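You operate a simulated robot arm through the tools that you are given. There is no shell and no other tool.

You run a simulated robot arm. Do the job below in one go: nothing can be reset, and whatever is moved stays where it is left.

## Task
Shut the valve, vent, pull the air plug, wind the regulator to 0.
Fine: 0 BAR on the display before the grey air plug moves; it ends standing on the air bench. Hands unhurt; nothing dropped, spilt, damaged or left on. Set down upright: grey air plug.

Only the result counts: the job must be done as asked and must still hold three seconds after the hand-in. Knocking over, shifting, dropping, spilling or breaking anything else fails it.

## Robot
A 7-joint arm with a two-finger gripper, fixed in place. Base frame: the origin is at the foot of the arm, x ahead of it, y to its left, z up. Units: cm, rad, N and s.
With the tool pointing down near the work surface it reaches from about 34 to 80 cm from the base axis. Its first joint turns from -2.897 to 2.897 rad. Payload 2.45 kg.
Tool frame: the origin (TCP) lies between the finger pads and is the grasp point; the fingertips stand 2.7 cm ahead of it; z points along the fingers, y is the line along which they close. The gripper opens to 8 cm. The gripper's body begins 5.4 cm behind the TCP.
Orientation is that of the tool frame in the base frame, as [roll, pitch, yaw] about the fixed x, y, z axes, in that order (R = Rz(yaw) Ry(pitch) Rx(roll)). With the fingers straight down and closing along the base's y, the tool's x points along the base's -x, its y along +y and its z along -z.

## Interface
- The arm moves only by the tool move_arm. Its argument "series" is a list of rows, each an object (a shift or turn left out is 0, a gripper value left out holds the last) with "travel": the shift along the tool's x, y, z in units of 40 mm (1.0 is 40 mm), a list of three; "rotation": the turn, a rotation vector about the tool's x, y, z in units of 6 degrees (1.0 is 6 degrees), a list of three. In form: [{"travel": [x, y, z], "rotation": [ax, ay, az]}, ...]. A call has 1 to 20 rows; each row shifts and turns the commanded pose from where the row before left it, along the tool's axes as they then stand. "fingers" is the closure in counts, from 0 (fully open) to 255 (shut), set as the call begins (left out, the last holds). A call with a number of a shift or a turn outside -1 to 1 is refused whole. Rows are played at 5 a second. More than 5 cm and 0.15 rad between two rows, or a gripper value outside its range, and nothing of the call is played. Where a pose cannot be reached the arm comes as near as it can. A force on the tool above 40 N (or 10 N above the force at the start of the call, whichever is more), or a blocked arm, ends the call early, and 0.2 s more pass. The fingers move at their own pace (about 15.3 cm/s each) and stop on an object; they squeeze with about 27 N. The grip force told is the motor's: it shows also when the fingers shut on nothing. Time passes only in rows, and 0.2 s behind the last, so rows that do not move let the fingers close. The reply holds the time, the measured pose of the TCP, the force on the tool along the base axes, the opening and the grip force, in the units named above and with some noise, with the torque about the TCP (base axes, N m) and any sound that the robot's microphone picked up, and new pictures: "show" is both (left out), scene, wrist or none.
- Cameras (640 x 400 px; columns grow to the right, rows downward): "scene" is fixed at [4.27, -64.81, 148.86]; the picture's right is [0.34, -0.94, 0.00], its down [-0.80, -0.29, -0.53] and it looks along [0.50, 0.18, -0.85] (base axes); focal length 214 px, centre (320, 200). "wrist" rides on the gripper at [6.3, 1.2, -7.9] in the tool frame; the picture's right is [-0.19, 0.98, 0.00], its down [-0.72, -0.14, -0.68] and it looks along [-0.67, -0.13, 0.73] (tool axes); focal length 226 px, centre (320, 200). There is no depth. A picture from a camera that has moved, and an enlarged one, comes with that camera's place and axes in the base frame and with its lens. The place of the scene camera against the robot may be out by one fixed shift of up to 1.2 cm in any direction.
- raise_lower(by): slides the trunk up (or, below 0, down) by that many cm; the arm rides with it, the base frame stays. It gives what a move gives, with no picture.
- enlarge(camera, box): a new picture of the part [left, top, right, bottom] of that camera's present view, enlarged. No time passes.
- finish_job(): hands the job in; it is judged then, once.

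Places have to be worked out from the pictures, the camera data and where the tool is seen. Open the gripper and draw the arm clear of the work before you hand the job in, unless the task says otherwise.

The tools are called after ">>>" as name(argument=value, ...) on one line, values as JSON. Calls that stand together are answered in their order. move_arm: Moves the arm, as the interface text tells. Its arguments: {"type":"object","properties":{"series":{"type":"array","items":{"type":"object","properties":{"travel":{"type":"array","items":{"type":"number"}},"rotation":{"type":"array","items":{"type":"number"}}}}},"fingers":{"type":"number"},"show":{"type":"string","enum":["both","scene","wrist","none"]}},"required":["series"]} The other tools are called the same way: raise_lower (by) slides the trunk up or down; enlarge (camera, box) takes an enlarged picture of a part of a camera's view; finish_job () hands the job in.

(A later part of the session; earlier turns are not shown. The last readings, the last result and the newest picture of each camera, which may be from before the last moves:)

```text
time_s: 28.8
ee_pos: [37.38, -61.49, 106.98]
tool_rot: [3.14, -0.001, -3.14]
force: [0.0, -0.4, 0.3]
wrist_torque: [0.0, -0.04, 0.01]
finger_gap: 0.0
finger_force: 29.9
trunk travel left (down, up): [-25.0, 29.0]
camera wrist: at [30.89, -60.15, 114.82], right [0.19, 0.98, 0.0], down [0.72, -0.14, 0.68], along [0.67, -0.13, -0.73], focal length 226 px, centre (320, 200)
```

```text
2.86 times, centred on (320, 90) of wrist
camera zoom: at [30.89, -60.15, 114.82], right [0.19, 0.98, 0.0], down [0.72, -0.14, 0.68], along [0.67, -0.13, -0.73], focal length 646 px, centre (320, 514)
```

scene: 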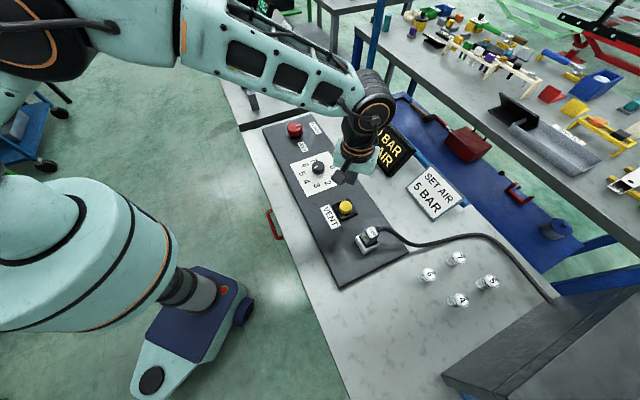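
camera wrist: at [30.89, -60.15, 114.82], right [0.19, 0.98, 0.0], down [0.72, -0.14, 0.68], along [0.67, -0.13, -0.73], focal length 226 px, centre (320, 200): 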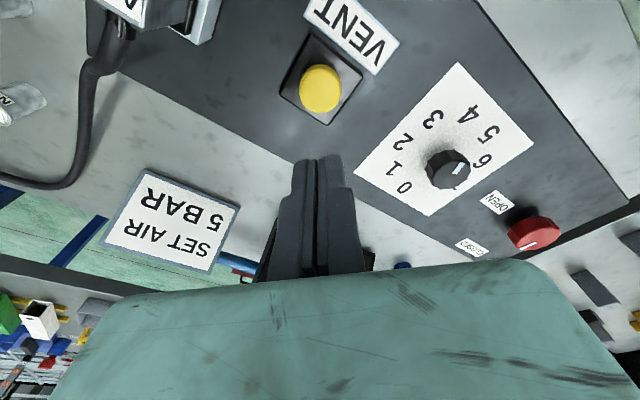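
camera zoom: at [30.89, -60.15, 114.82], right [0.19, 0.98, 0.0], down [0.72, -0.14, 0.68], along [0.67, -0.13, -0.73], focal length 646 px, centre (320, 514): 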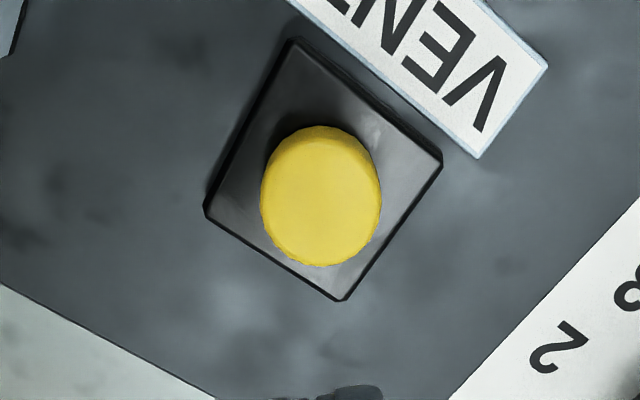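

The pressure stays at 0 and the button has sprung back. I open the fingers, turn the tool about 43° to match the panel, rise a little, and move over the plug.

>>> move_arm(series=[{"travel": [0, 0, -0.2], "rotation": [0, 0, 1]}, {"travel": [0, 0, -0.2], "rotation": [0, 0, 1]}, {"travel": [0, 0, -0.2], "rotation": [0, 0, 1]}, {"travel": [0, 0, -0.2], "rotation": [0, 0, 1]}, {"travel": [0, 0, -0.2], "rotation": [0, 0, 1]}, {"travel": [0, 0, -0.2], "rotation": [0, 0, 1]}, {"rotation": [0, 0, 1]}, {"rotation": [0, 0, 0.17]}, {"travel": [0.03, -0.73, 0]}, {"travel": [0.03, -0.73, 0]}, {"travel": [0.03, -0.73, 0]}, {"travel": [0.04, -0.73, 0]}, {}, {}], fingers=0)

>>> enlarge(camera="wrist", box=[240, 20, 400, 160])

>>> enlarge(camera="scene", box=[340, 100, 440, 180])

```text
time_s: 31.8
ee_pos: [28.94, -69.51, 111.86]
tool_rot: [3.141, 0.002, 2.392]
force: [0.9, -0.2, 0.0]
wrist_torque: [-0.02, 0.0, 0.01]
finger_gap: 7.98
finger_force: 0.1
trunk travel left (down, up): [-25.0, 29.0]
camera wrist: at [25.1, -64.14, 119.77], right [0.81, 0.59, 0.0], down [0.43, -0.59, 0.68], along [0.4, -0.55, -0.73], focal length 226 px, centre (320, 200)
```

scene: 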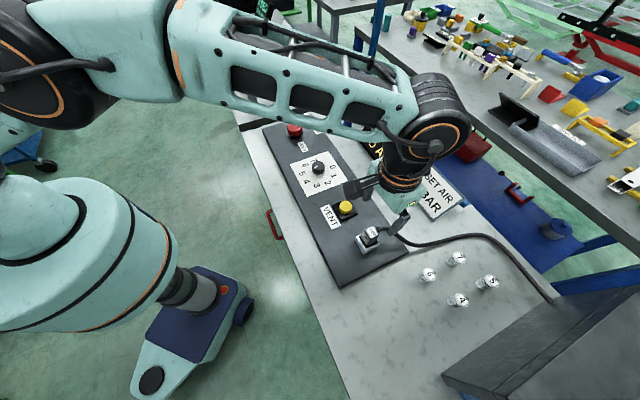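
wrist: 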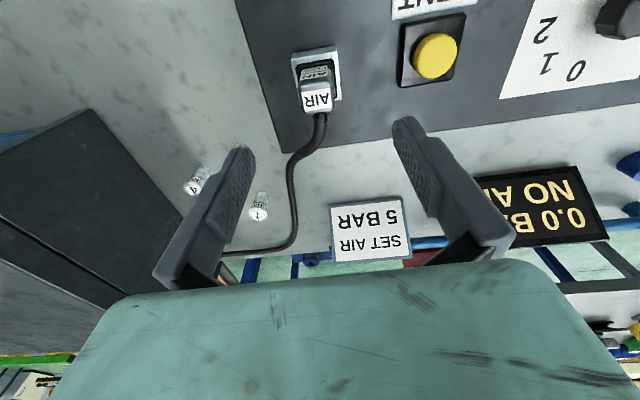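

```text
2.86 times, centred on (320, 90) of wrist
camera zoom: at [25.1, -64.14, 119.77], right [0.81, 0.59, 0.0], down [0.43, -0.59, 0.68], along [0.4, -0.55, -0.73], focal length 646 px, centre (320, 514)
```

zoom: 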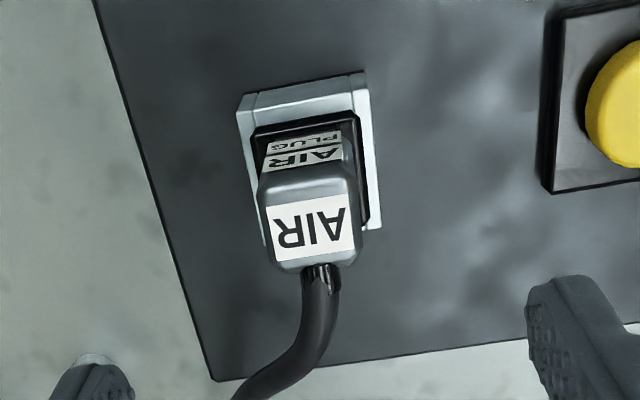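

```text
5.00 times, centred on (390, 140) of scene
camera zoom: at [4.27, -64.81, 148.86], right [0.34, -0.94, 0.0], down [-0.8, -0.29, -0.53], along [0.5, 0.18, -0.85], focal length 1072 px, centre (-30, 500)
```

zoom: 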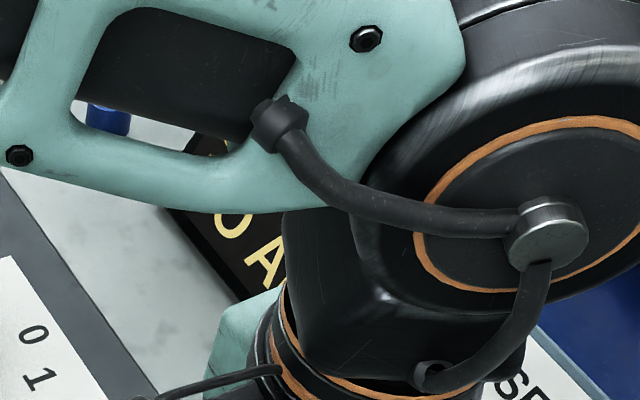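

The wrist view confirms "0.0 BAR NO AIR" and the tool's closing axis is square to the plug. The plug centre is at about (29.1,-70.1), top z≈99.8, body ~2.9 cm wide, flange near z≈94. I shift slightly and descend to z≈104 for a closer look.

>>> move_arm(series=[{"travel": [-0.06, -0.045, 0.5]}, {"travel": [-0.06, -0.045, 0.5]}, {"travel": [0, 0, 0.5]}, {"travel": [0, 0, 0.45]}, {}, {}], fingers=0)

>>> enlarge(camera="wrist", box=[220, 60, 420, 220])

>>> enlarge(camera="scene", box=[330, 190, 430, 270])

```text
time_s: 33.2
ee_pos: [28.96, -70.05, 104.19]
tool_rot: [3.141, 0.0, 2.391]
force: [-0.7, 0.6, -0.7]
wrist_torque: [0.0, 0.0, 0.01]
finger_gap: 7.99
finger_force: 0.0
trunk travel left (down, up): [-25.0, 29.0]
camera wrist: at [25.12, -64.7, 111.99], right [0.81, 0.59, 0.0], down [0.43, -0.59, 0.68], along [0.4, -0.55, -0.73], focal length 226 px, centre (320, 200)
```

scene: 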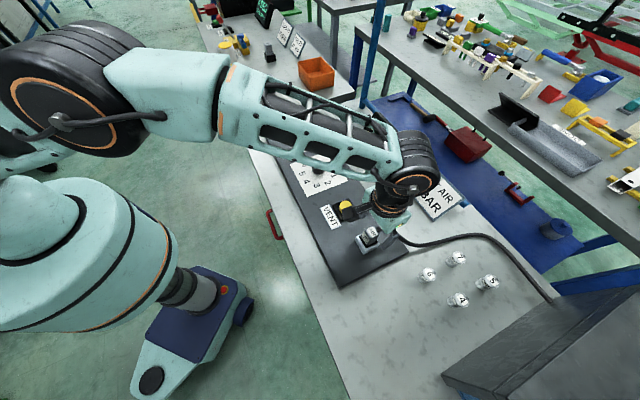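
wrist: 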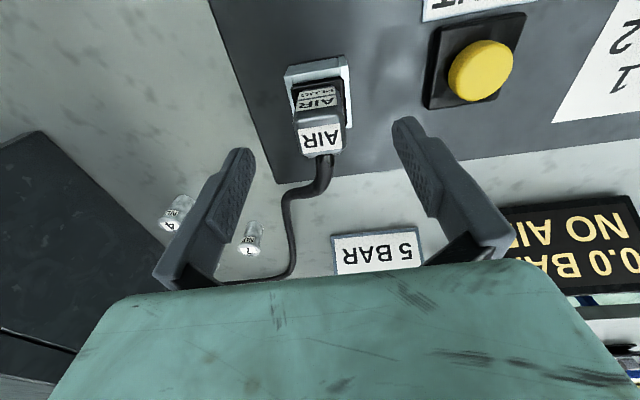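

```text
2.50 times, centred on (320, 140) of wrist
camera zoom: at [25.12, -64.7, 111.99], right [0.81, 0.59, 0.0], down [0.43, -0.59, 0.68], along [0.4, -0.55, -0.73], focal length 565 px, centre (320, 350)
```

zoom: 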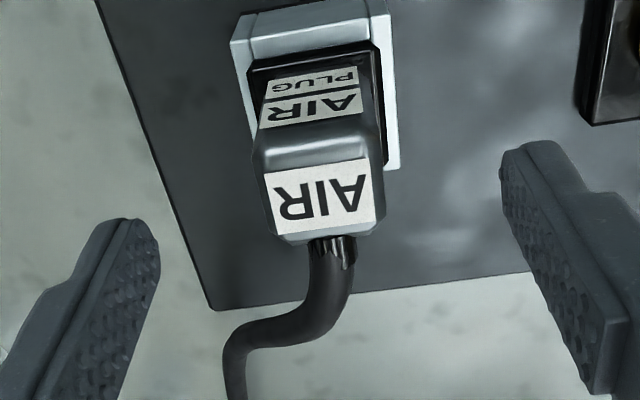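

```text
5.00 times, centred on (380, 230) of scene
camera zoom: at [4.27, -64.81, 148.86], right [0.34, -0.94, 0.0], down [-0.8, -0.29, -0.53], along [0.5, 0.18, -0.85], focal length 1072 px, centre (20, 50)
```

zoom: 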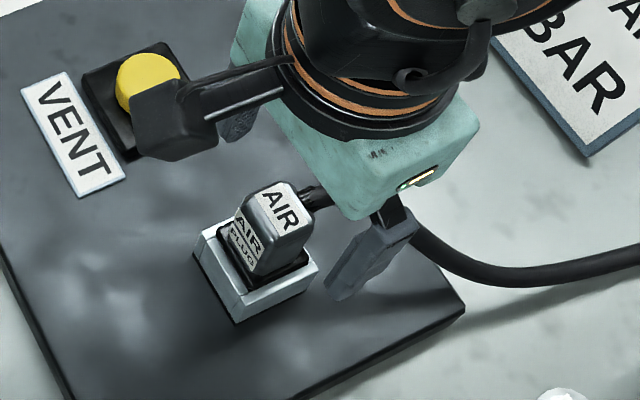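

The plug top is exactly on the tool axis. I descend to TCP z≈98.4, tips at 95.7, above the flange at about 94.5.

>>> move_arm(series=[{"travel": [0, 0, 0.5]}, {"travel": [0, 0, 0.5]}, {"travel": [0, 0, 0.44]}, {}, {}], fingers=0)

>>> enlarge(camera="wrist", box=[220, 80, 420, 240])

>>> enlarge(camera="scene", box=[330, 190, 430, 270])

```text
time_s: 34.4
ee_pos: [28.98, -70.22, 98.26]
tool_rot: [3.142, 0.0, 2.392]
force: [0.2, 0.6, -0.2]
wrist_torque: [0.0, 0.0, 0.0]
finger_gap: 8.0
finger_force: 0.1
trunk travel left (down, up): [-25.0, 29.0]
camera wrist: at [25.09, -64.86, 106.16], right [0.81, 0.59, 0.0], down [0.43, -0.59, 0.68], along [0.4, -0.55, -0.73], focal length 226 px, centre (320, 200)
```

scene: 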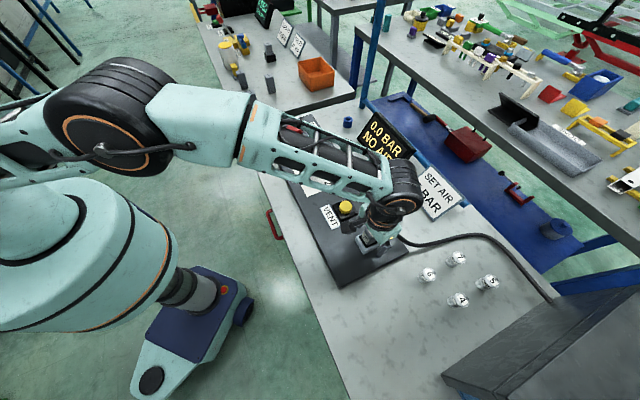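
wrist: 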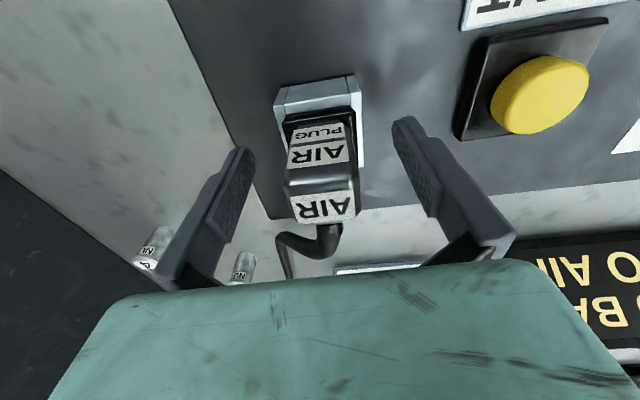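

```text
2.50 times, centred on (320, 160) of wrist
camera zoom: at [25.09, -64.86, 106.16], right [0.81, 0.59, 0.0], down [0.43, -0.59, 0.68], along [0.4, -0.55, -0.73], focal length 565 px, centre (320, 300)
```

zoom: 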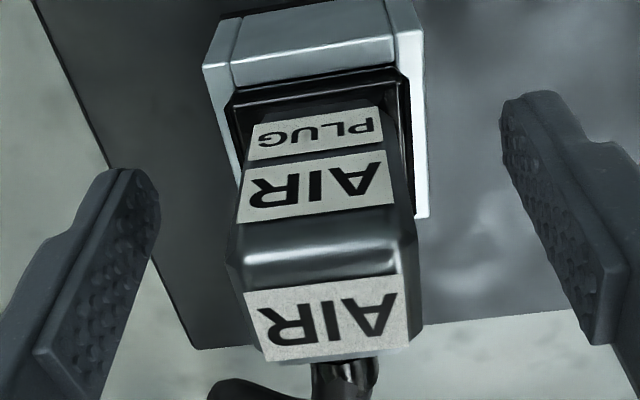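

```text
5.00 times, centred on (380, 230) of scene
camera zoom: at [4.27, -64.81, 148.86], right [0.34, -0.94, 0.0], down [-0.8, -0.29, -0.53], along [0.5, 0.18, -0.85], focal length 1072 px, centre (20, 50)
```

zoom: 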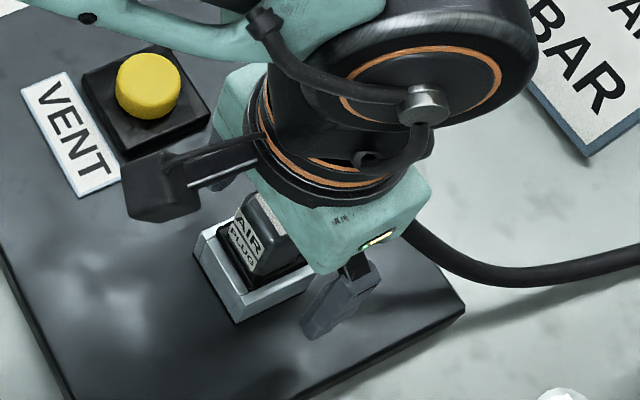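

Fingers straddle the plug body, clear of flange and socket, and the display shows 0.0 BAR NO AIR. I close on the plug.

>>> move_arm(series=[{}, {}, {}, {}], fingers=255)

>>> enlarge(camera="wrist", box=[220, 80, 420, 240])

```text
time_s: 35.4
ee_pos: [28.92, -70.24, 98.42]
tool_rot: [-3.141, -0.001, 2.392]
force: [0.1, 1.8, 0.2]
wrist_torque: [0.04, -0.06, -0.01]
finger_gap: 2.97
finger_force: 27.0
trunk travel left (down, up): [-25.0, 29.0]
camera wrist: at [25.11, -64.86, 106.13], right [0.81, 0.59, 0.0], down [0.43, -0.59, 0.68], along [0.4, -0.55, -0.73], focal length 226 px, centre (320, 200)
```

scene: 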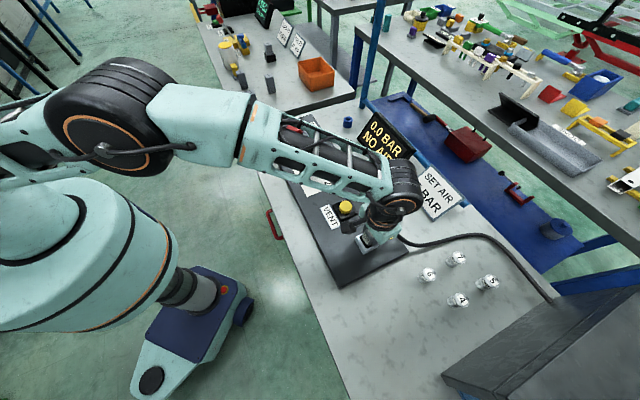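
wrist: 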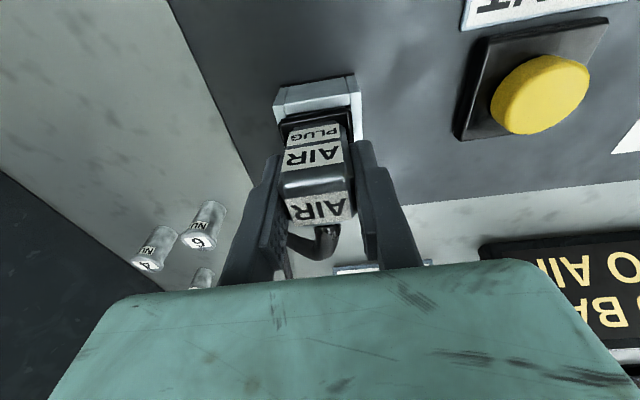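

```text
2.50 times, centred on (320, 160) of wrist
camera zoom: at [25.11, -64.86, 106.13], right [0.81, 0.59, 0.0], down [0.43, -0.59, 0.68], along [0.4, -0.55, -0.73], focal length 565 px, centre (320, 300)
```

zoom: 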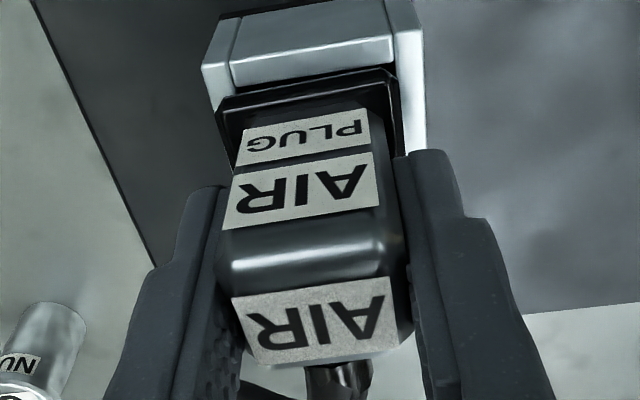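

Gripped at 2.97 cm. I pull straight up slowly, watching the force.

>>> move_arm(series=[{"travel": [0, 0, -0.1]}, {"travel": [0, 0, -0.1]}, {"travel": [0, 0, -0.1]}, {"travel": [0, 0, -0.1]}, {}])

```text
time_s: 36.6
ee_pos: [29.07, -70.11, 99.73]
tool_rot: [3.141, 0.001, 2.391]
force: [-0.3, 0.1, -1.9]
wrist_torque: [0.04, 0.01, -0.01]
finger_gap: 2.93
finger_force: 26.9
trunk travel left (down, up): [-25.0, 29.0]
camera wrist: at [25.25, -64.8, 107.72], right [0.81, 0.59, 0.0], down [0.43, -0.59, 0.68], along [0.4, -0.55, -0.73], focal length 226 px, centre (320, 200)
```

scene: 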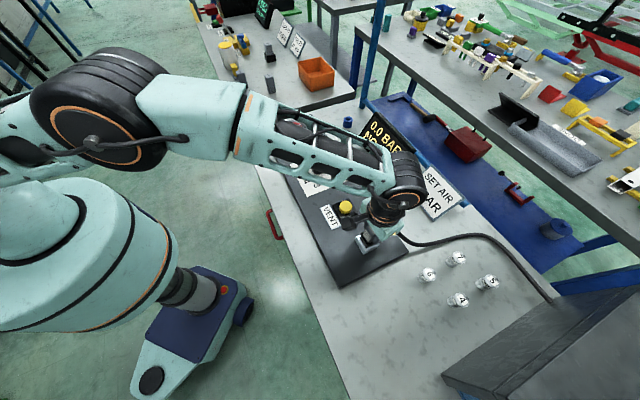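
wrist: 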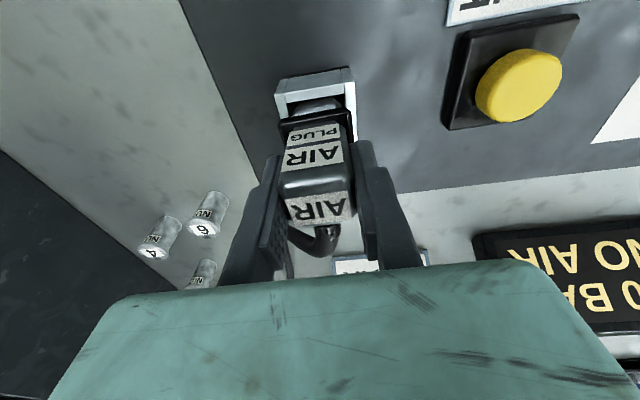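

The plug is coming out with only about 2 N. I continue lifting.

>>> move_arm(series=[{"travel": [0, 0, -0.2]}, {"travel": [0, 0, -0.2]}, {"travel": [0, 0, -0.3]}, {"travel": [0, 0, -0.3]}, {"travel": [0, 0, -0.4]}, {}])

>>> enlarge(camera="wrist", box=[200, 60, 440, 260])

>>> enlarge(camera="scene", box=[330, 190, 450, 280])

```text
time_s: 38.0
ee_pos: [28.95, -70.05, 105.33]
tool_rot: [3.141, 0.0, 2.391]
force: [0.2, -0.2, -1.5]
wrist_torque: [-0.02, 0.01, -0.01]
finger_gap: 2.95
finger_force: 27.5
trunk travel left (down, up): [-25.0, 29.0]
camera wrist: at [25.03, -64.73, 113.26], right [0.81, 0.59, 0.0], down [0.43, -0.59, 0.68], along [0.4, -0.55, -0.73], focal length 226 px, centre (320, 200)
```

scene: 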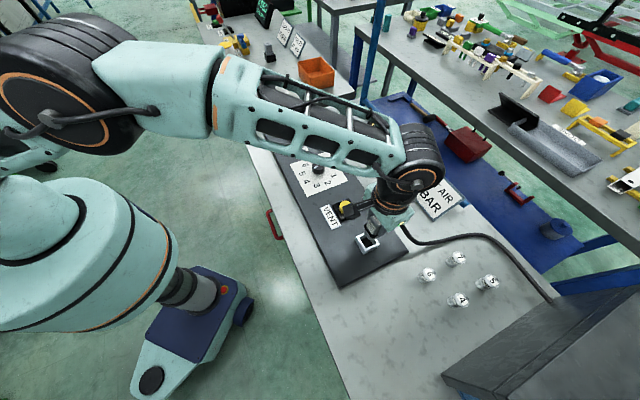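
wrist: 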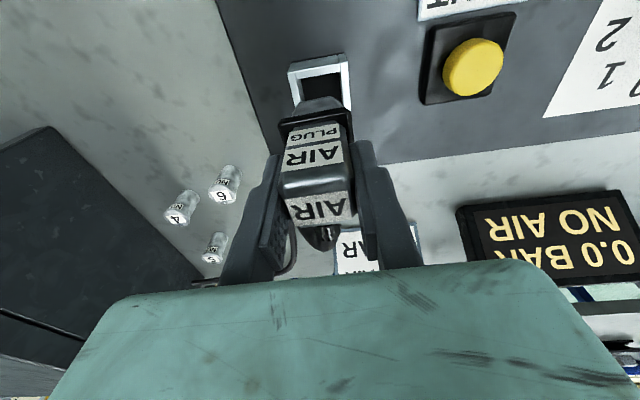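

```text
2.00 times, centred on (320, 160) of wrist
camera zoom: at [25.03, -64.73, 113.26], right [0.81, 0.59, 0.0], down [0.43, -0.59, 0.68], along [0.4, -0.55, -0.73], focal length 452 px, centre (320, 280)
```

zoom: 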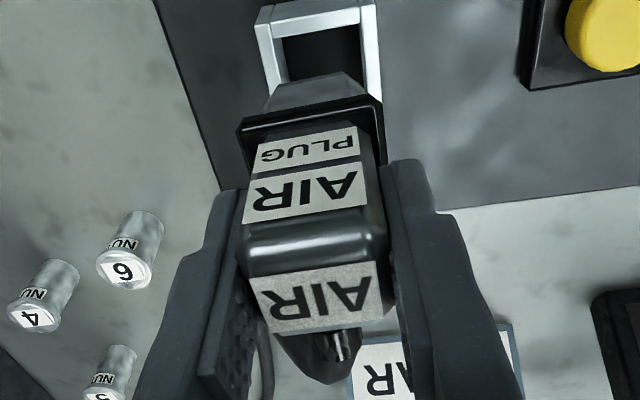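

```text
4.44 times, centred on (390, 235) of scene
camera zoom: at [4.27, -64.81, 148.86], right [0.34, -0.94, 0.0], down [-0.8, -0.29, -0.53], along [0.5, 0.18, -0.85], focal length 953 px, centre (9, 44)
```

zoom: 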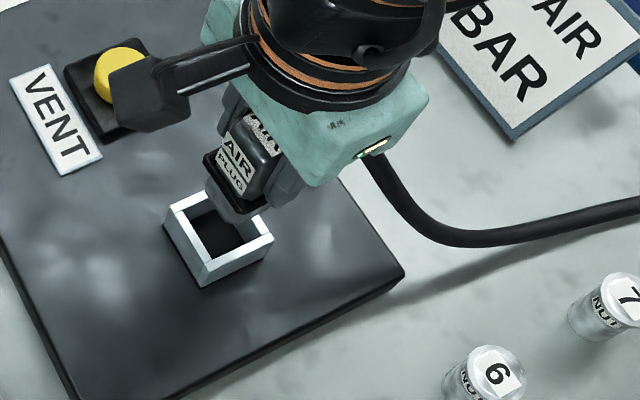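

The plug is free and hanging upright. I look at the cable's path and the free bench space before choosing where to set it down.

>>> enlarge(camera="scene", box=[370, 200, 580, 331])

>>> enlarge(camera="scene", box=[260, 220, 460, 345])

```text
3.05 times, centred on (475, 266) of scene
camera zoom: at [4.27, -64.81, 148.86], right [0.34, -0.94, 0.0], down [-0.8, -0.29, -0.53], along [0.5, 0.18, -0.85], focal length 654 px, centre (-152, 0)
```

zoom: 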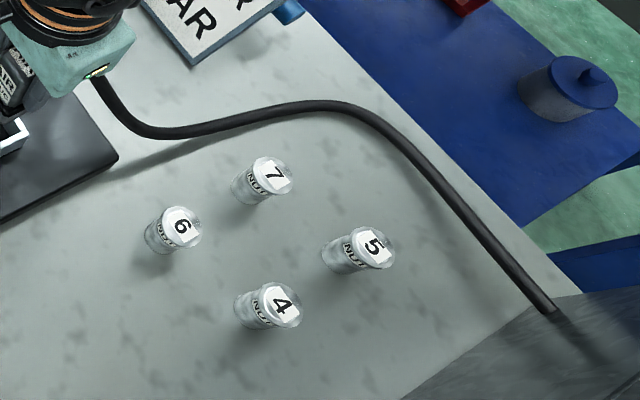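

```text
3.20 times, centred on (360, 282) of scene
camera zoom: at [4.27, -64.81, 148.86], right [0.34, -0.94, 0.0], down [-0.8, -0.29, -0.53], along [0.5, 0.18, -0.85], focal length 686 px, centre (192, -64)
```

zoom: 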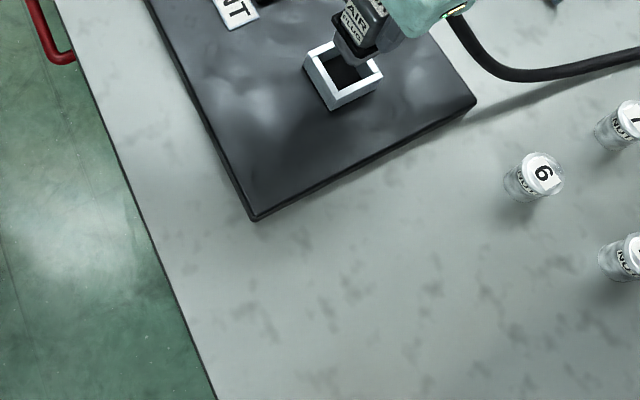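

The cable rests on the bench and bulges behind the jars. I'll set the plug on the clear bench just past the panel's end, around (18.5,-75), and turn it so the cable leaves toward +x, away from the jars. I move slowly at this height first and watch the cable.

>>> move_arm(series=[{"travel": [0.107, -0.269, 0]}, {"travel": [0.107, -0.269, 0]}, {"travel": [0.107, -0.269, 0]}, {"travel": [0.107, -0.269, 0]}, {"travel": [0.107, -0.269, 0]}, {}])

>>> enlarge(camera="scene", box=[340, 200, 580, 350])

```text
time_s: 39.4
ee_pos: [23.84, -72.84, 105.49]
tool_rot: [3.141, 0.0, 2.392]
force: [0.9, 0.9, -1.0]
wrist_torque: [0.01, -0.01, 0.0]
finger_gap: 2.93
finger_force: 26.8
trunk travel left (down, up): [-25.0, 29.0]
camera wrist: at [19.93, -67.45, 113.32], right [0.81, 0.59, 0.0], down [0.43, -0.59, 0.68], along [0.4, -0.55, -0.73], focal length 226 px, centre (320, 200)
```

scene: 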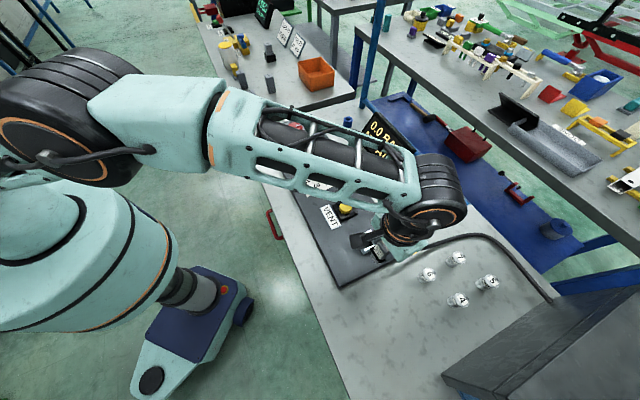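
wrist: 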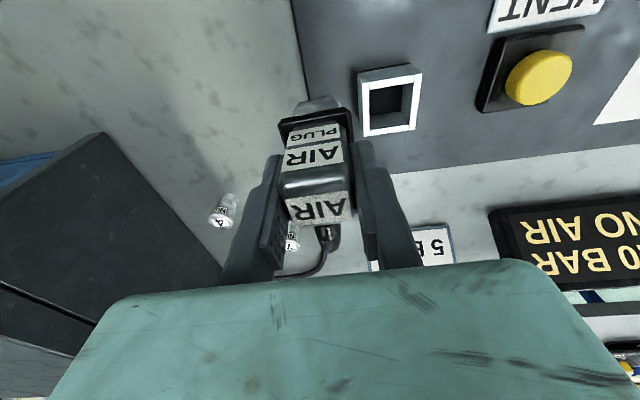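

```text
2.67 times, centred on (460, 275) of scene
camera zoom: at [4.27, -64.81, 148.86], right [0.34, -0.94, 0.0], down [-0.8, -0.29, -0.53], along [0.5, 0.18, -0.85], focal length 572 px, centre (-53, 0)
```

zoom: 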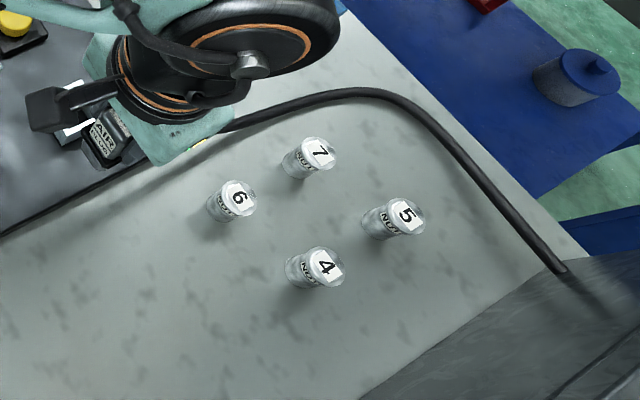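

The cable follows smoothly and stays behind the jars. I now turn the plug 30° counterclockwise so the cable leaves farther from the jars.

>>> move_arm(series=[{"rotation": [0, 0, -1]}, {"rotation": [0, 0, -1]}, {"rotation": [0, 0, -1]}, {"rotation": [0, 0, -1]}, {"rotation": [0, 0, -1]}, {}])

>>> enlarge(camera="scene", box=[340, 200, 580, 350])

```text
time_s: 40.8
ee_pos: [23.75, -72.68, 105.41]
tool_rot: [3.141, 0.0, 2.917]
force: [0.2, -0.6, -1.2]
wrist_torque: [-0.02, -0.04, 0.01]
finger_gap: 2.95
finger_force: 26.8
trunk travel left (down, up): [-25.0, 29.0]
camera wrist: at [17.81, -69.83, 113.23], right [0.41, 0.91, 0.0], down [0.67, -0.3, 0.68], along [0.62, -0.28, -0.73], focal length 226 px, centre (320, 200)
```

scene: 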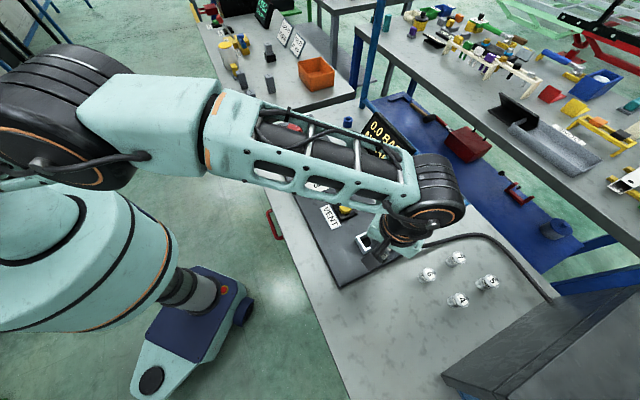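
wrist: 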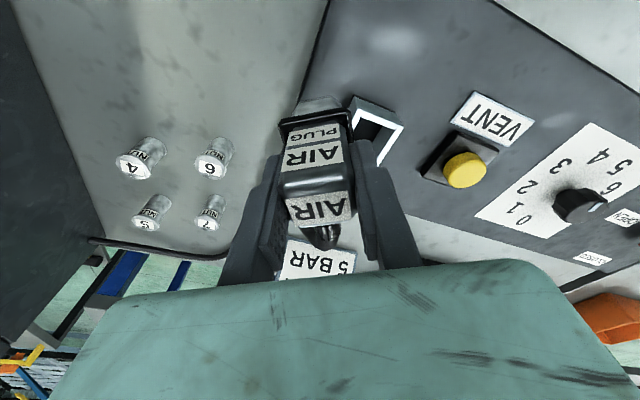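

```text
2.67 times, centred on (460, 275) of scene
camera zoom: at [4.27, -64.81, 148.86], right [0.34, -0.94, 0.0], down [-0.8, -0.29, -0.53], along [0.5, 0.18, -0.85], focal length 572 px, centre (-53, 0)
```

zoom: 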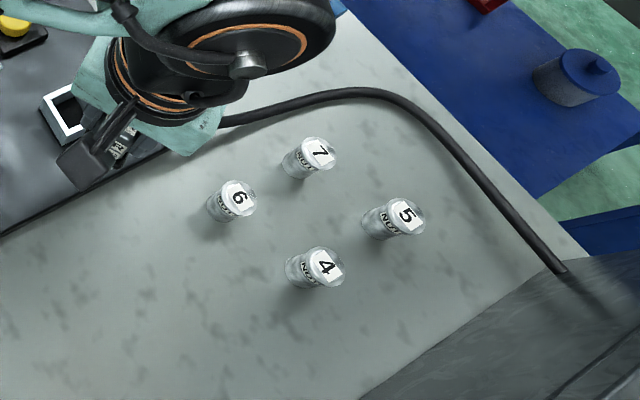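

Rotation left the cable well clear. I shift on to about (19,-75.7), still high.

>>> move_arm(series=[{"travel": [0.2, -0.2, 0]}, {"travel": [0.2, -0.2, 0]}, {"travel": [0.2, -0.2, 0]}, {"travel": [0.2, -0.2, 0]}, {"travel": [0.19, -0.2, 0]}, {}, {}])

>>> enlarge(camera="scene", box=[340, 200, 580, 350])

>>> enlarge(camera="wrist", box=[80, 20, 480, 270])

```text
time_s: 42.4
ee_pos: [19.23, -75.55, 105.42]
tool_rot: [3.141, -0.001, 2.915]
force: [-0.6, -0.9, -1.9]
wrist_torque: [0.0, 0.0, 0.01]
finger_gap: 2.95
finger_force: 27.2
trunk travel left (down, up): [-25.0, 29.0]
camera wrist: at [13.2, -72.78, 113.22], right [0.41, 0.91, 0.0], down [0.67, -0.3, 0.68], along [0.62, -0.28, -0.73], focal length 226 px, centre (320, 200)
```

scene: 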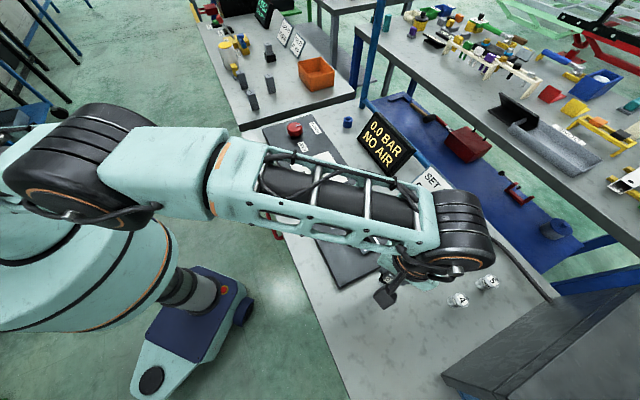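
wrist: 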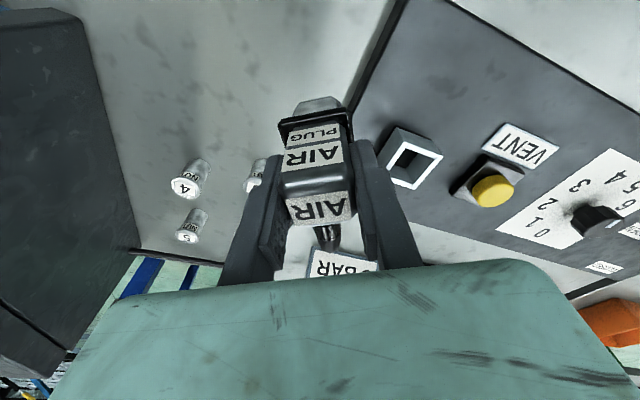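

```text
2.67 times, centred on (460, 275) of scene
camera zoom: at [4.27, -64.81, 148.86], right [0.34, -0.94, 0.0], down [-0.8, -0.29, -0.53], along [0.5, 0.18, -0.85], focal length 572 px, centre (-53, 0)
```

zoom: 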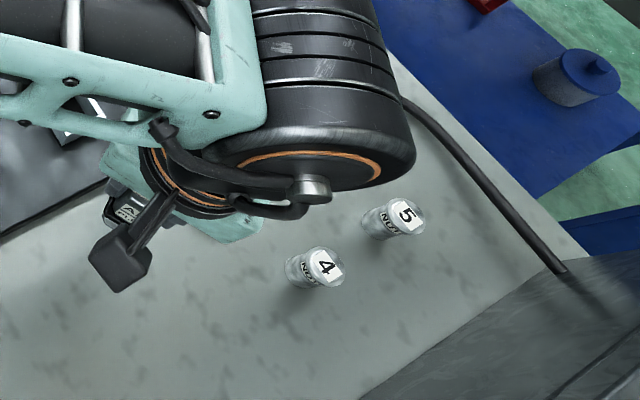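

```text
1.60 times, centred on (280, 145) of wrist
camera zoom: at [13.2, -72.78, 113.22], right [0.41, 0.91, 0.0], down [0.67, -0.3, 0.68], along [0.62, -0.28, -0.73], focal length 362 px, centre (384, 288)
```

zoom: 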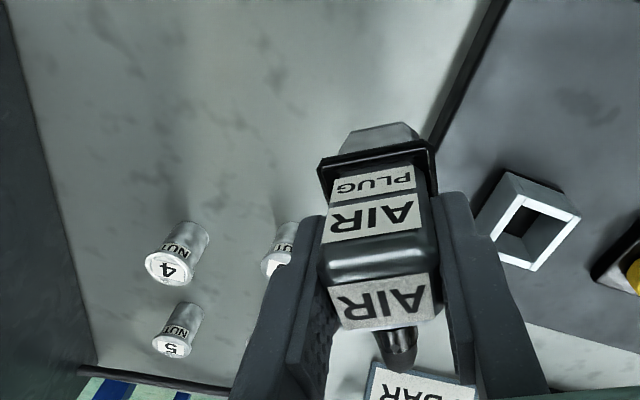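

The spot below is clear bench, with the panel edge about 3.5 cm away. I shift about 0.8 cm further from the panel and lower to z≈100.

>>> move_arm(series=[{"travel": [0.21, -0.07, 0]}, {"travel": [0, 0, 0.25]}, {"travel": [0, 0, 0.25]}, {"travel": [0, 0, 0.25]}, {"travel": [0, 0, 0.25]}, {"travel": [0, 0, 0.25]}, {}, {}])

>>> enlarge(camera="wrist", box=[160, 20, 480, 220])

>>> enlarge(camera="scene", box=[340, 200, 580, 350])

```text
time_s: 44.2
ee_pos: [18.24, -75.92, 100.49]
tool_rot: [-3.141, -0.002, 2.914]
force: [0.4, -0.3, -1.2]
wrist_torque: [0.04, 0.01, 0.0]
finger_gap: 2.97
finger_force: 27.4
trunk travel left (down, up): [-25.0, 29.0]
camera wrist: at [12.31, -73.02, 108.36], right [0.41, 0.91, 0.0], down [0.67, -0.3, 0.68], along [0.62, -0.28, -0.73], focal length 226 px, centre (320, 200)
```

scene: 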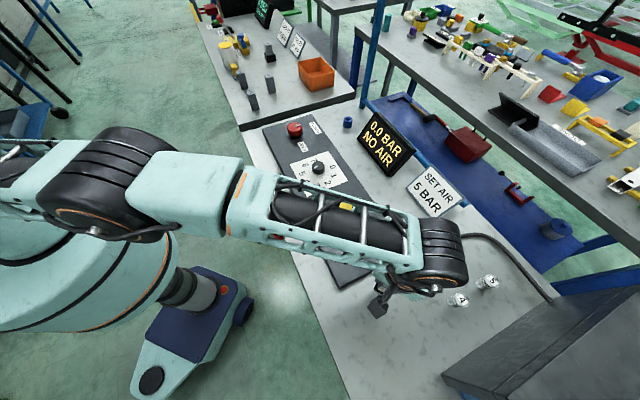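
wrist: 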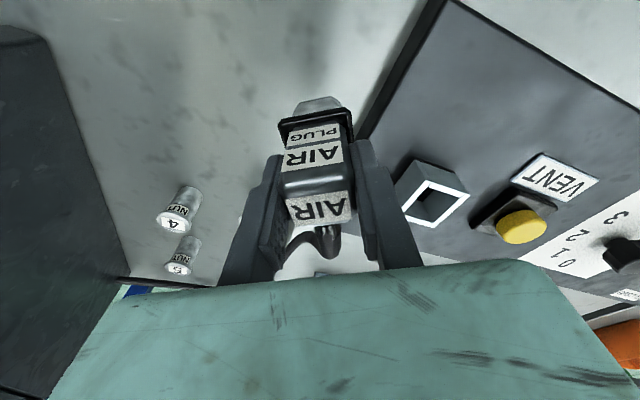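

```text
2.00 times, centred on (320, 120) of wrist
camera zoom: at [12.31, -73.02, 108.36], right [0.41, 0.91, 0.0], down [0.67, -0.3, 0.68], along [0.62, -0.28, -0.73], focal length 452 px, centre (320, 360)
```

zoom: 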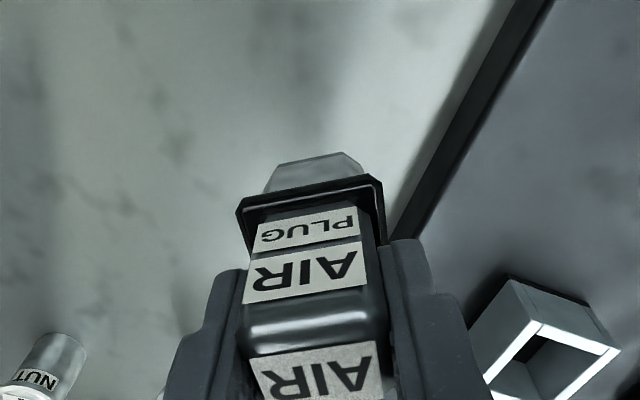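

```text
2.67 times, centred on (460, 275) of scene
camera zoom: at [4.27, -64.81, 148.86], right [0.34, -0.94, 0.0], down [-0.8, -0.29, -0.53], along [0.5, 0.18, -0.85], focal length 572 px, centre (-53, 0)
```

zoom: 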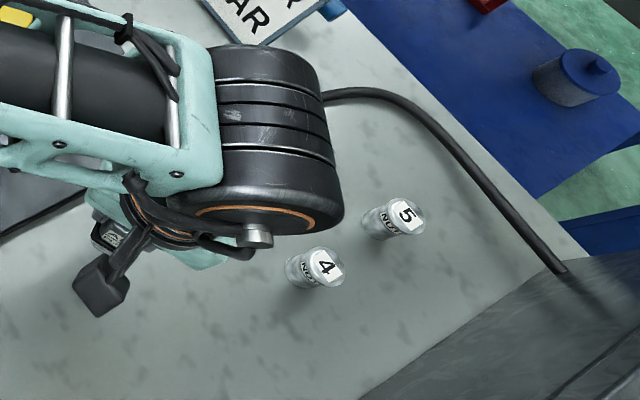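

The cable stays behind the jars. I lower the plug in 2 mm steps, watching for contact.

>>> move_arm(series=[{"travel": [0, 0, 0.1]}, {"travel": [0, 0, 0.1]}, {"travel": [0, 0, 0.1]}, {}], show="none")

>>> move_arm(series=[{"travel": [0, 0, 0.05]}, {"travel": [0, 0, 0.05]}, {}], show="wrist")

```text
time_s: 45.2
ee_pos: [18.31, -75.77, 99.24]
tool_rot: [3.141, 0.0, 2.914]
force: [-0.4, 0.6, -1.4]
wrist_torque: [-0.03, -0.02, 0.04]
finger_gap: 2.93
finger_force: 27.1
trunk travel left (down, up): [-25.0, 29.0]
```

```text
time_s: 46.0
ee_pos: [18.18, -75.54, 98.83]
tool_rot: [3.141, 0.0, 2.917]
force: [0.3, -0.7, -1.3]
wrist_torque: [-0.01, 0.0, 0.01]
finger_gap: 2.94
finger_force: 27.3
trunk travel left (down, up): [-25.0, 29.0]
camera wrist: at [12.19, -72.88, 106.65], right [0.41, 0.91, 0.0], down [0.67, -0.3, 0.68], along [0.62, -0.28, -0.73], focal length 226 px, centre (320, 200)
```

wrist: 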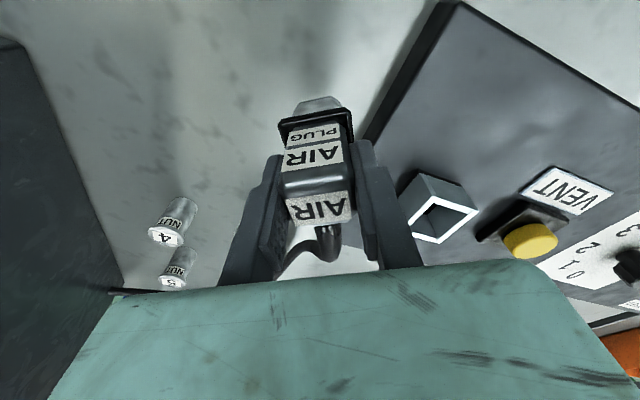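

No contact yet at z=98.8. I keep lowering gently.

>>> move_arm(series=[{"travel": [0, 0, 0.05]}, {"travel": [0, 0, 0.05]}, {}], show="none")

>>> move_arm(series=[{"travel": [0, 0, 0.05]}, {"travel": [0, 0, 0.05]}, {}], show="wrist")

```text
time_s: 46.8
ee_pos: [18.28, -75.6, 98.43]
tool_rot: [3.14, 0.0, 2.915]
force: [-0.5, 0.3, -1.5]
wrist_torque: [0.0, 0.02, 0.04]
finger_gap: 2.93
finger_force: 26.9
trunk travel left (down, up): [-25.0, 29.0]
```

```text
time_s: 47.6
ee_pos: [18.21, -75.61, 97.98]
tool_rot: [-3.141, 0.001, 2.915]
force: [0.1, -0.7, -1.9]
wrist_torque: [-0.01, -0.01, -0.03]
finger_gap: 2.94
finger_force: 26.9
trunk travel left (down, up): [-25.0, 29.0]
camera wrist: at [12.28, -72.91, 105.88], right [0.41, 0.91, 0.0], down [0.67, -0.3, 0.68], along [0.62, -0.28, -0.73], focal length 226 px, centre (320, 200)
```

wrist: 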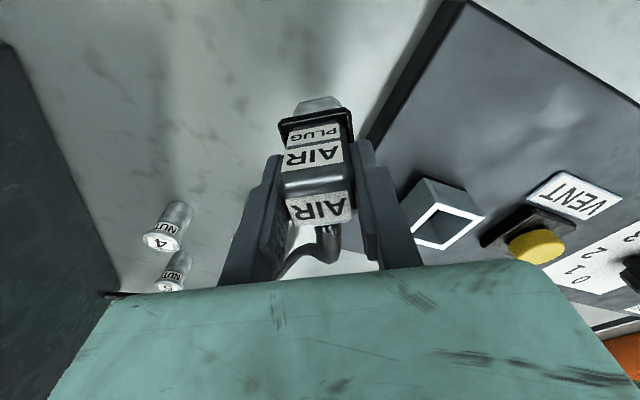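

>>> enlarge(camera="wrist", box=[240, 60, 400, 160])

>>> move_arm(series=[{"travel": [0, 0, 0.05]}, {"travel": [0, 0, 0.05]}, {}], show="none")

```text
4.00 times, centred on (320, 110) of wrist
camera zoom: at [12.28, -72.91, 105.88], right [0.41, 0.91, 0.0], down [0.67, -0.3, 0.68], along [0.62, -0.28, -0.73], focal length 904 px, centre (320, 560)
```

zoom: 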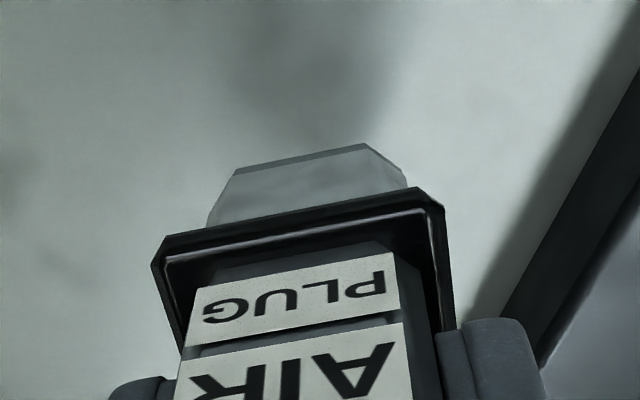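

```text
time_s: 48.4
ee_pos: [18.2, -75.73, 97.45]
tool_rot: [3.141, 0.002, 2.916]
force: [-0.3, -0.1, -1.8]
wrist_torque: [0.0, 0.0, 0.02]
finger_gap: 2.92
finger_force: 26.9
trunk travel left (down, up): [-25.0, 29.0]
```

Still no contact at z=97.45; the hanging load reads a steady −1.5 N. I continue in 2 mm steps.

>>> move_arm(series=[{"travel": [0, 0, 0.05]}, {}], show="none")

>>> move_arm(series=[{"travel": [0, 0, 0.05]}, {}], show="wrist")

```text
time_s: 49.0
ee_pos: [18.13, -75.81, 97.23]
tool_rot: [3.141, 0.001, 2.915]
force: [-0.2, 0.4, -1.7]
wrist_torque: [0.02, -0.03, 0.04]
finger_gap: 2.95
finger_force: 26.7
trunk travel left (down, up): [-25.0, 29.0]
```

```text
time_s: 49.6
ee_pos: [18.14, -75.75, 97.12]
tool_rot: [3.142, 0.001, 2.915]
force: [-0.9, -0.1, -2.0]
wrist_torque: [0.0, 0.01, 0.02]
finger_gap: 2.96
finger_force: 27.2
trunk travel left (down, up): [-25.0, 29.0]
camera wrist: at [12.24, -73.0, 105.05], right [0.41, 0.91, 0.0], down [0.67, -0.3, 0.68], along [0.62, -0.28, -0.73], focal length 226 px, centre (320, 200)
```

wrist: 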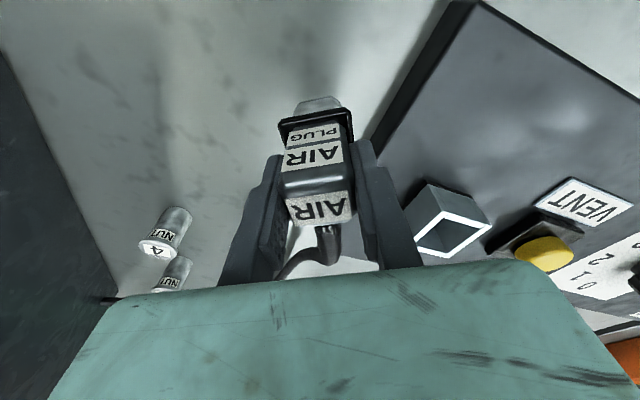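

No contact yet at z=97.1. I keep lowering.

>>> move_arm(series=[{"travel": [0, 0, 0.05]}, {}], show="none")

>>> move_arm(series=[{"travel": [0, 0, 0.05]}, {}], show="none")

>>> move_arm(series=[{"travel": [0, 0, 0.05]}, {}], show="wrist")

```text
time_s: 50.2
ee_pos: [18.3, -75.78, 97.01]
tool_rot: [-3.141, 0.0, 2.915]
force: [-0.3, 0.6, -2.3]
wrist_torque: [0.02, 0.01, -0.02]
finger_gap: 2.93
finger_force: 27.6
trunk travel left (down, up): [-25.0, 29.0]
```

```text
time_s: 50.8
ee_pos: [18.19, -75.76, 96.64]
tool_rot: [3.142, 0.002, 2.916]
force: [0.4, 0.6, -1.8]
wrist_torque: [0.01, -0.01, -0.01]
finger_gap: 2.94
finger_force: 27.6
trunk travel left (down, up): [-25.0, 29.0]
```

```text
time_s: 51.4
ee_pos: [18.18, -75.61, 96.62]
tool_rot: [3.141, 0.0, 2.913]
force: [-0.3, -0.3, -2.0]
wrist_torque: [0.03, 0.01, 0.01]
finger_gap: 2.96
finger_force: 27.0
trunk travel left (down, up): [-25.0, 29.0]
camera wrist: at [12.21, -72.92, 104.42], right [0.41, 0.91, 0.0], down [0.67, -0.3, 0.68], along [0.62, -0.28, -0.73], focal length 226 px, centre (320, 200)
```

wrist: 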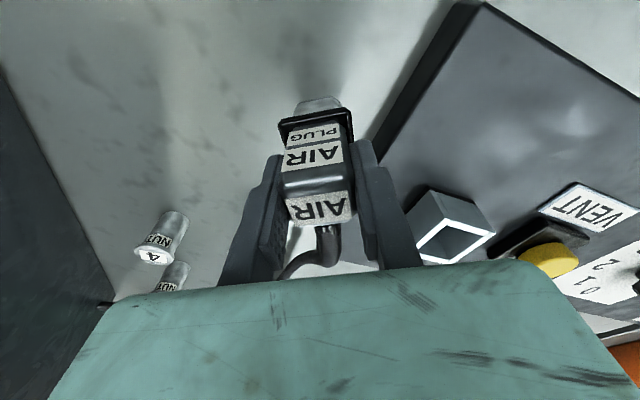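

The plug still hangs free. I check its gap to the bench in an enlarged view, then continue lowering.

>>> enlarge(camera="wrist", box=[240, 60, 400, 160])

>>> enlarge(camera="scene", box=[330, 240, 430, 310])

```text
4.00 times, centred on (320, 110) of wrist
camera zoom: at [12.21, -72.92, 104.42], right [0.41, 0.91, 0.0], down [0.67, -0.3, 0.68], along [0.62, -0.28, -0.73], focal length 904 px, centre (320, 560)
```

zoom: 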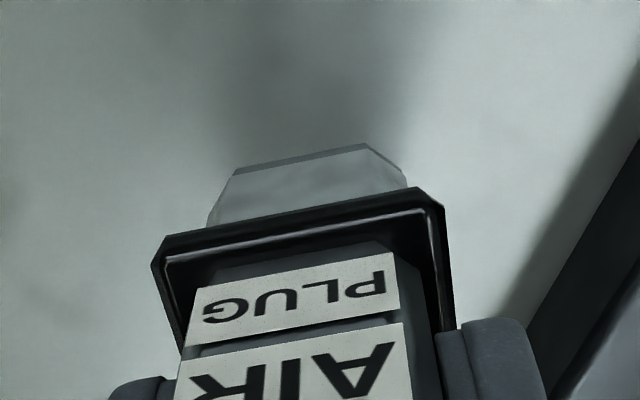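

```text
5.71 times, centred on (380, 275) of scene
camera zoom: at [4.27, -64.81, 148.86], right [0.34, -0.94, 0.0], down [-0.8, -0.29, -0.53], along [0.5, 0.18, -0.85], focal length 1226 px, centre (-23, -229)
```

zoom: 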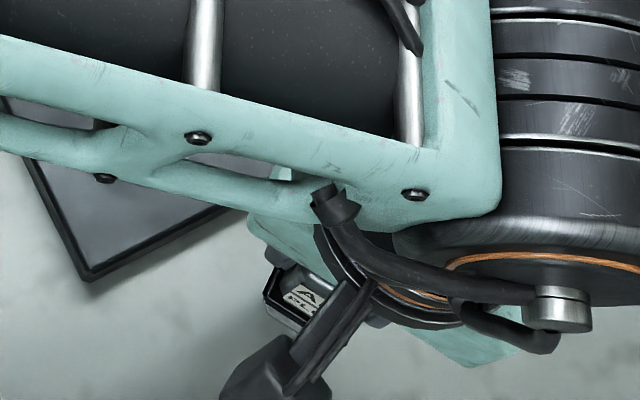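

The shadow under the plug is sharpening, so contact is close. I continue with 2 mm steps.

>>> move_arm(series=[{"travel": [0, 0, 0.05]}, {}], show="none")

>>> move_arm(series=[{"travel": [0, 0, 0.05]}, {}], show="none")

>>> move_arm(series=[{"travel": [0, 0, 0.05]}, {}], show="wrist")

>>> enlarge(camera="wrist", box=[240, 60, 400, 160])

```text
time_s: 52.0
ee_pos: [18.21, -75.64, 96.45]
tool_rot: [3.14, 0.0, 2.916]
force: [0.8, 1.4, -0.7]
wrist_torque: [-0.01, 0.0, -0.01]
finger_gap: 2.97
finger_force: 27.4
trunk travel left (down, up): [-25.0, 29.0]
```

```text
time_s: 52.6
ee_pos: [18.26, -75.76, 96.08]
tool_rot: [3.141, 0.001, 2.915]
force: [-0.3, -0.4, -0.9]
wrist_torque: [0.0, 0.0, 0.02]
finger_gap: 2.94
finger_force: 27.5
trunk travel left (down, up): [-25.0, 29.0]
```

```text
time_s: 53.2
ee_pos: [18.23, -75.7, 95.99]
tool_rot: [3.141, -0.002, 2.917]
force: [-0.8, 0.4, -2.3]
wrist_torque: [-0.02, -0.03, -0.02]
finger_gap: 2.92
finger_force: 26.9
trunk travel left (down, up): [-25.0, 29.0]
camera wrist: at [12.17, -72.94, 103.83], right [0.41, 0.91, 0.0], down [0.67, -0.3, 0.68], along [0.62, -0.28, -0.73], focal length 226 px, centre (320, 200)
```

wrist: 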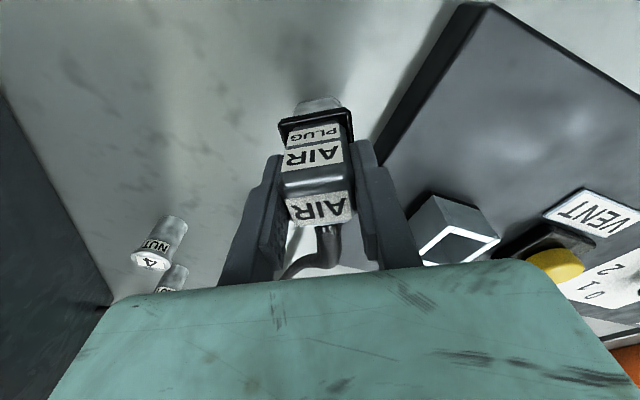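

```text
4.00 times, centred on (320, 110) of wrist
camera zoom: at [12.17, -72.94, 103.83], right [0.41, 0.91, 0.0], down [0.67, -0.3, 0.68], along [0.62, -0.28, -0.73], focal length 904 px, centre (320, 560)
```

zoom: 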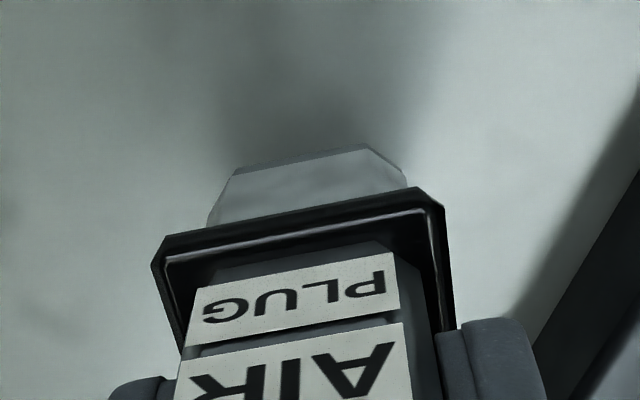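

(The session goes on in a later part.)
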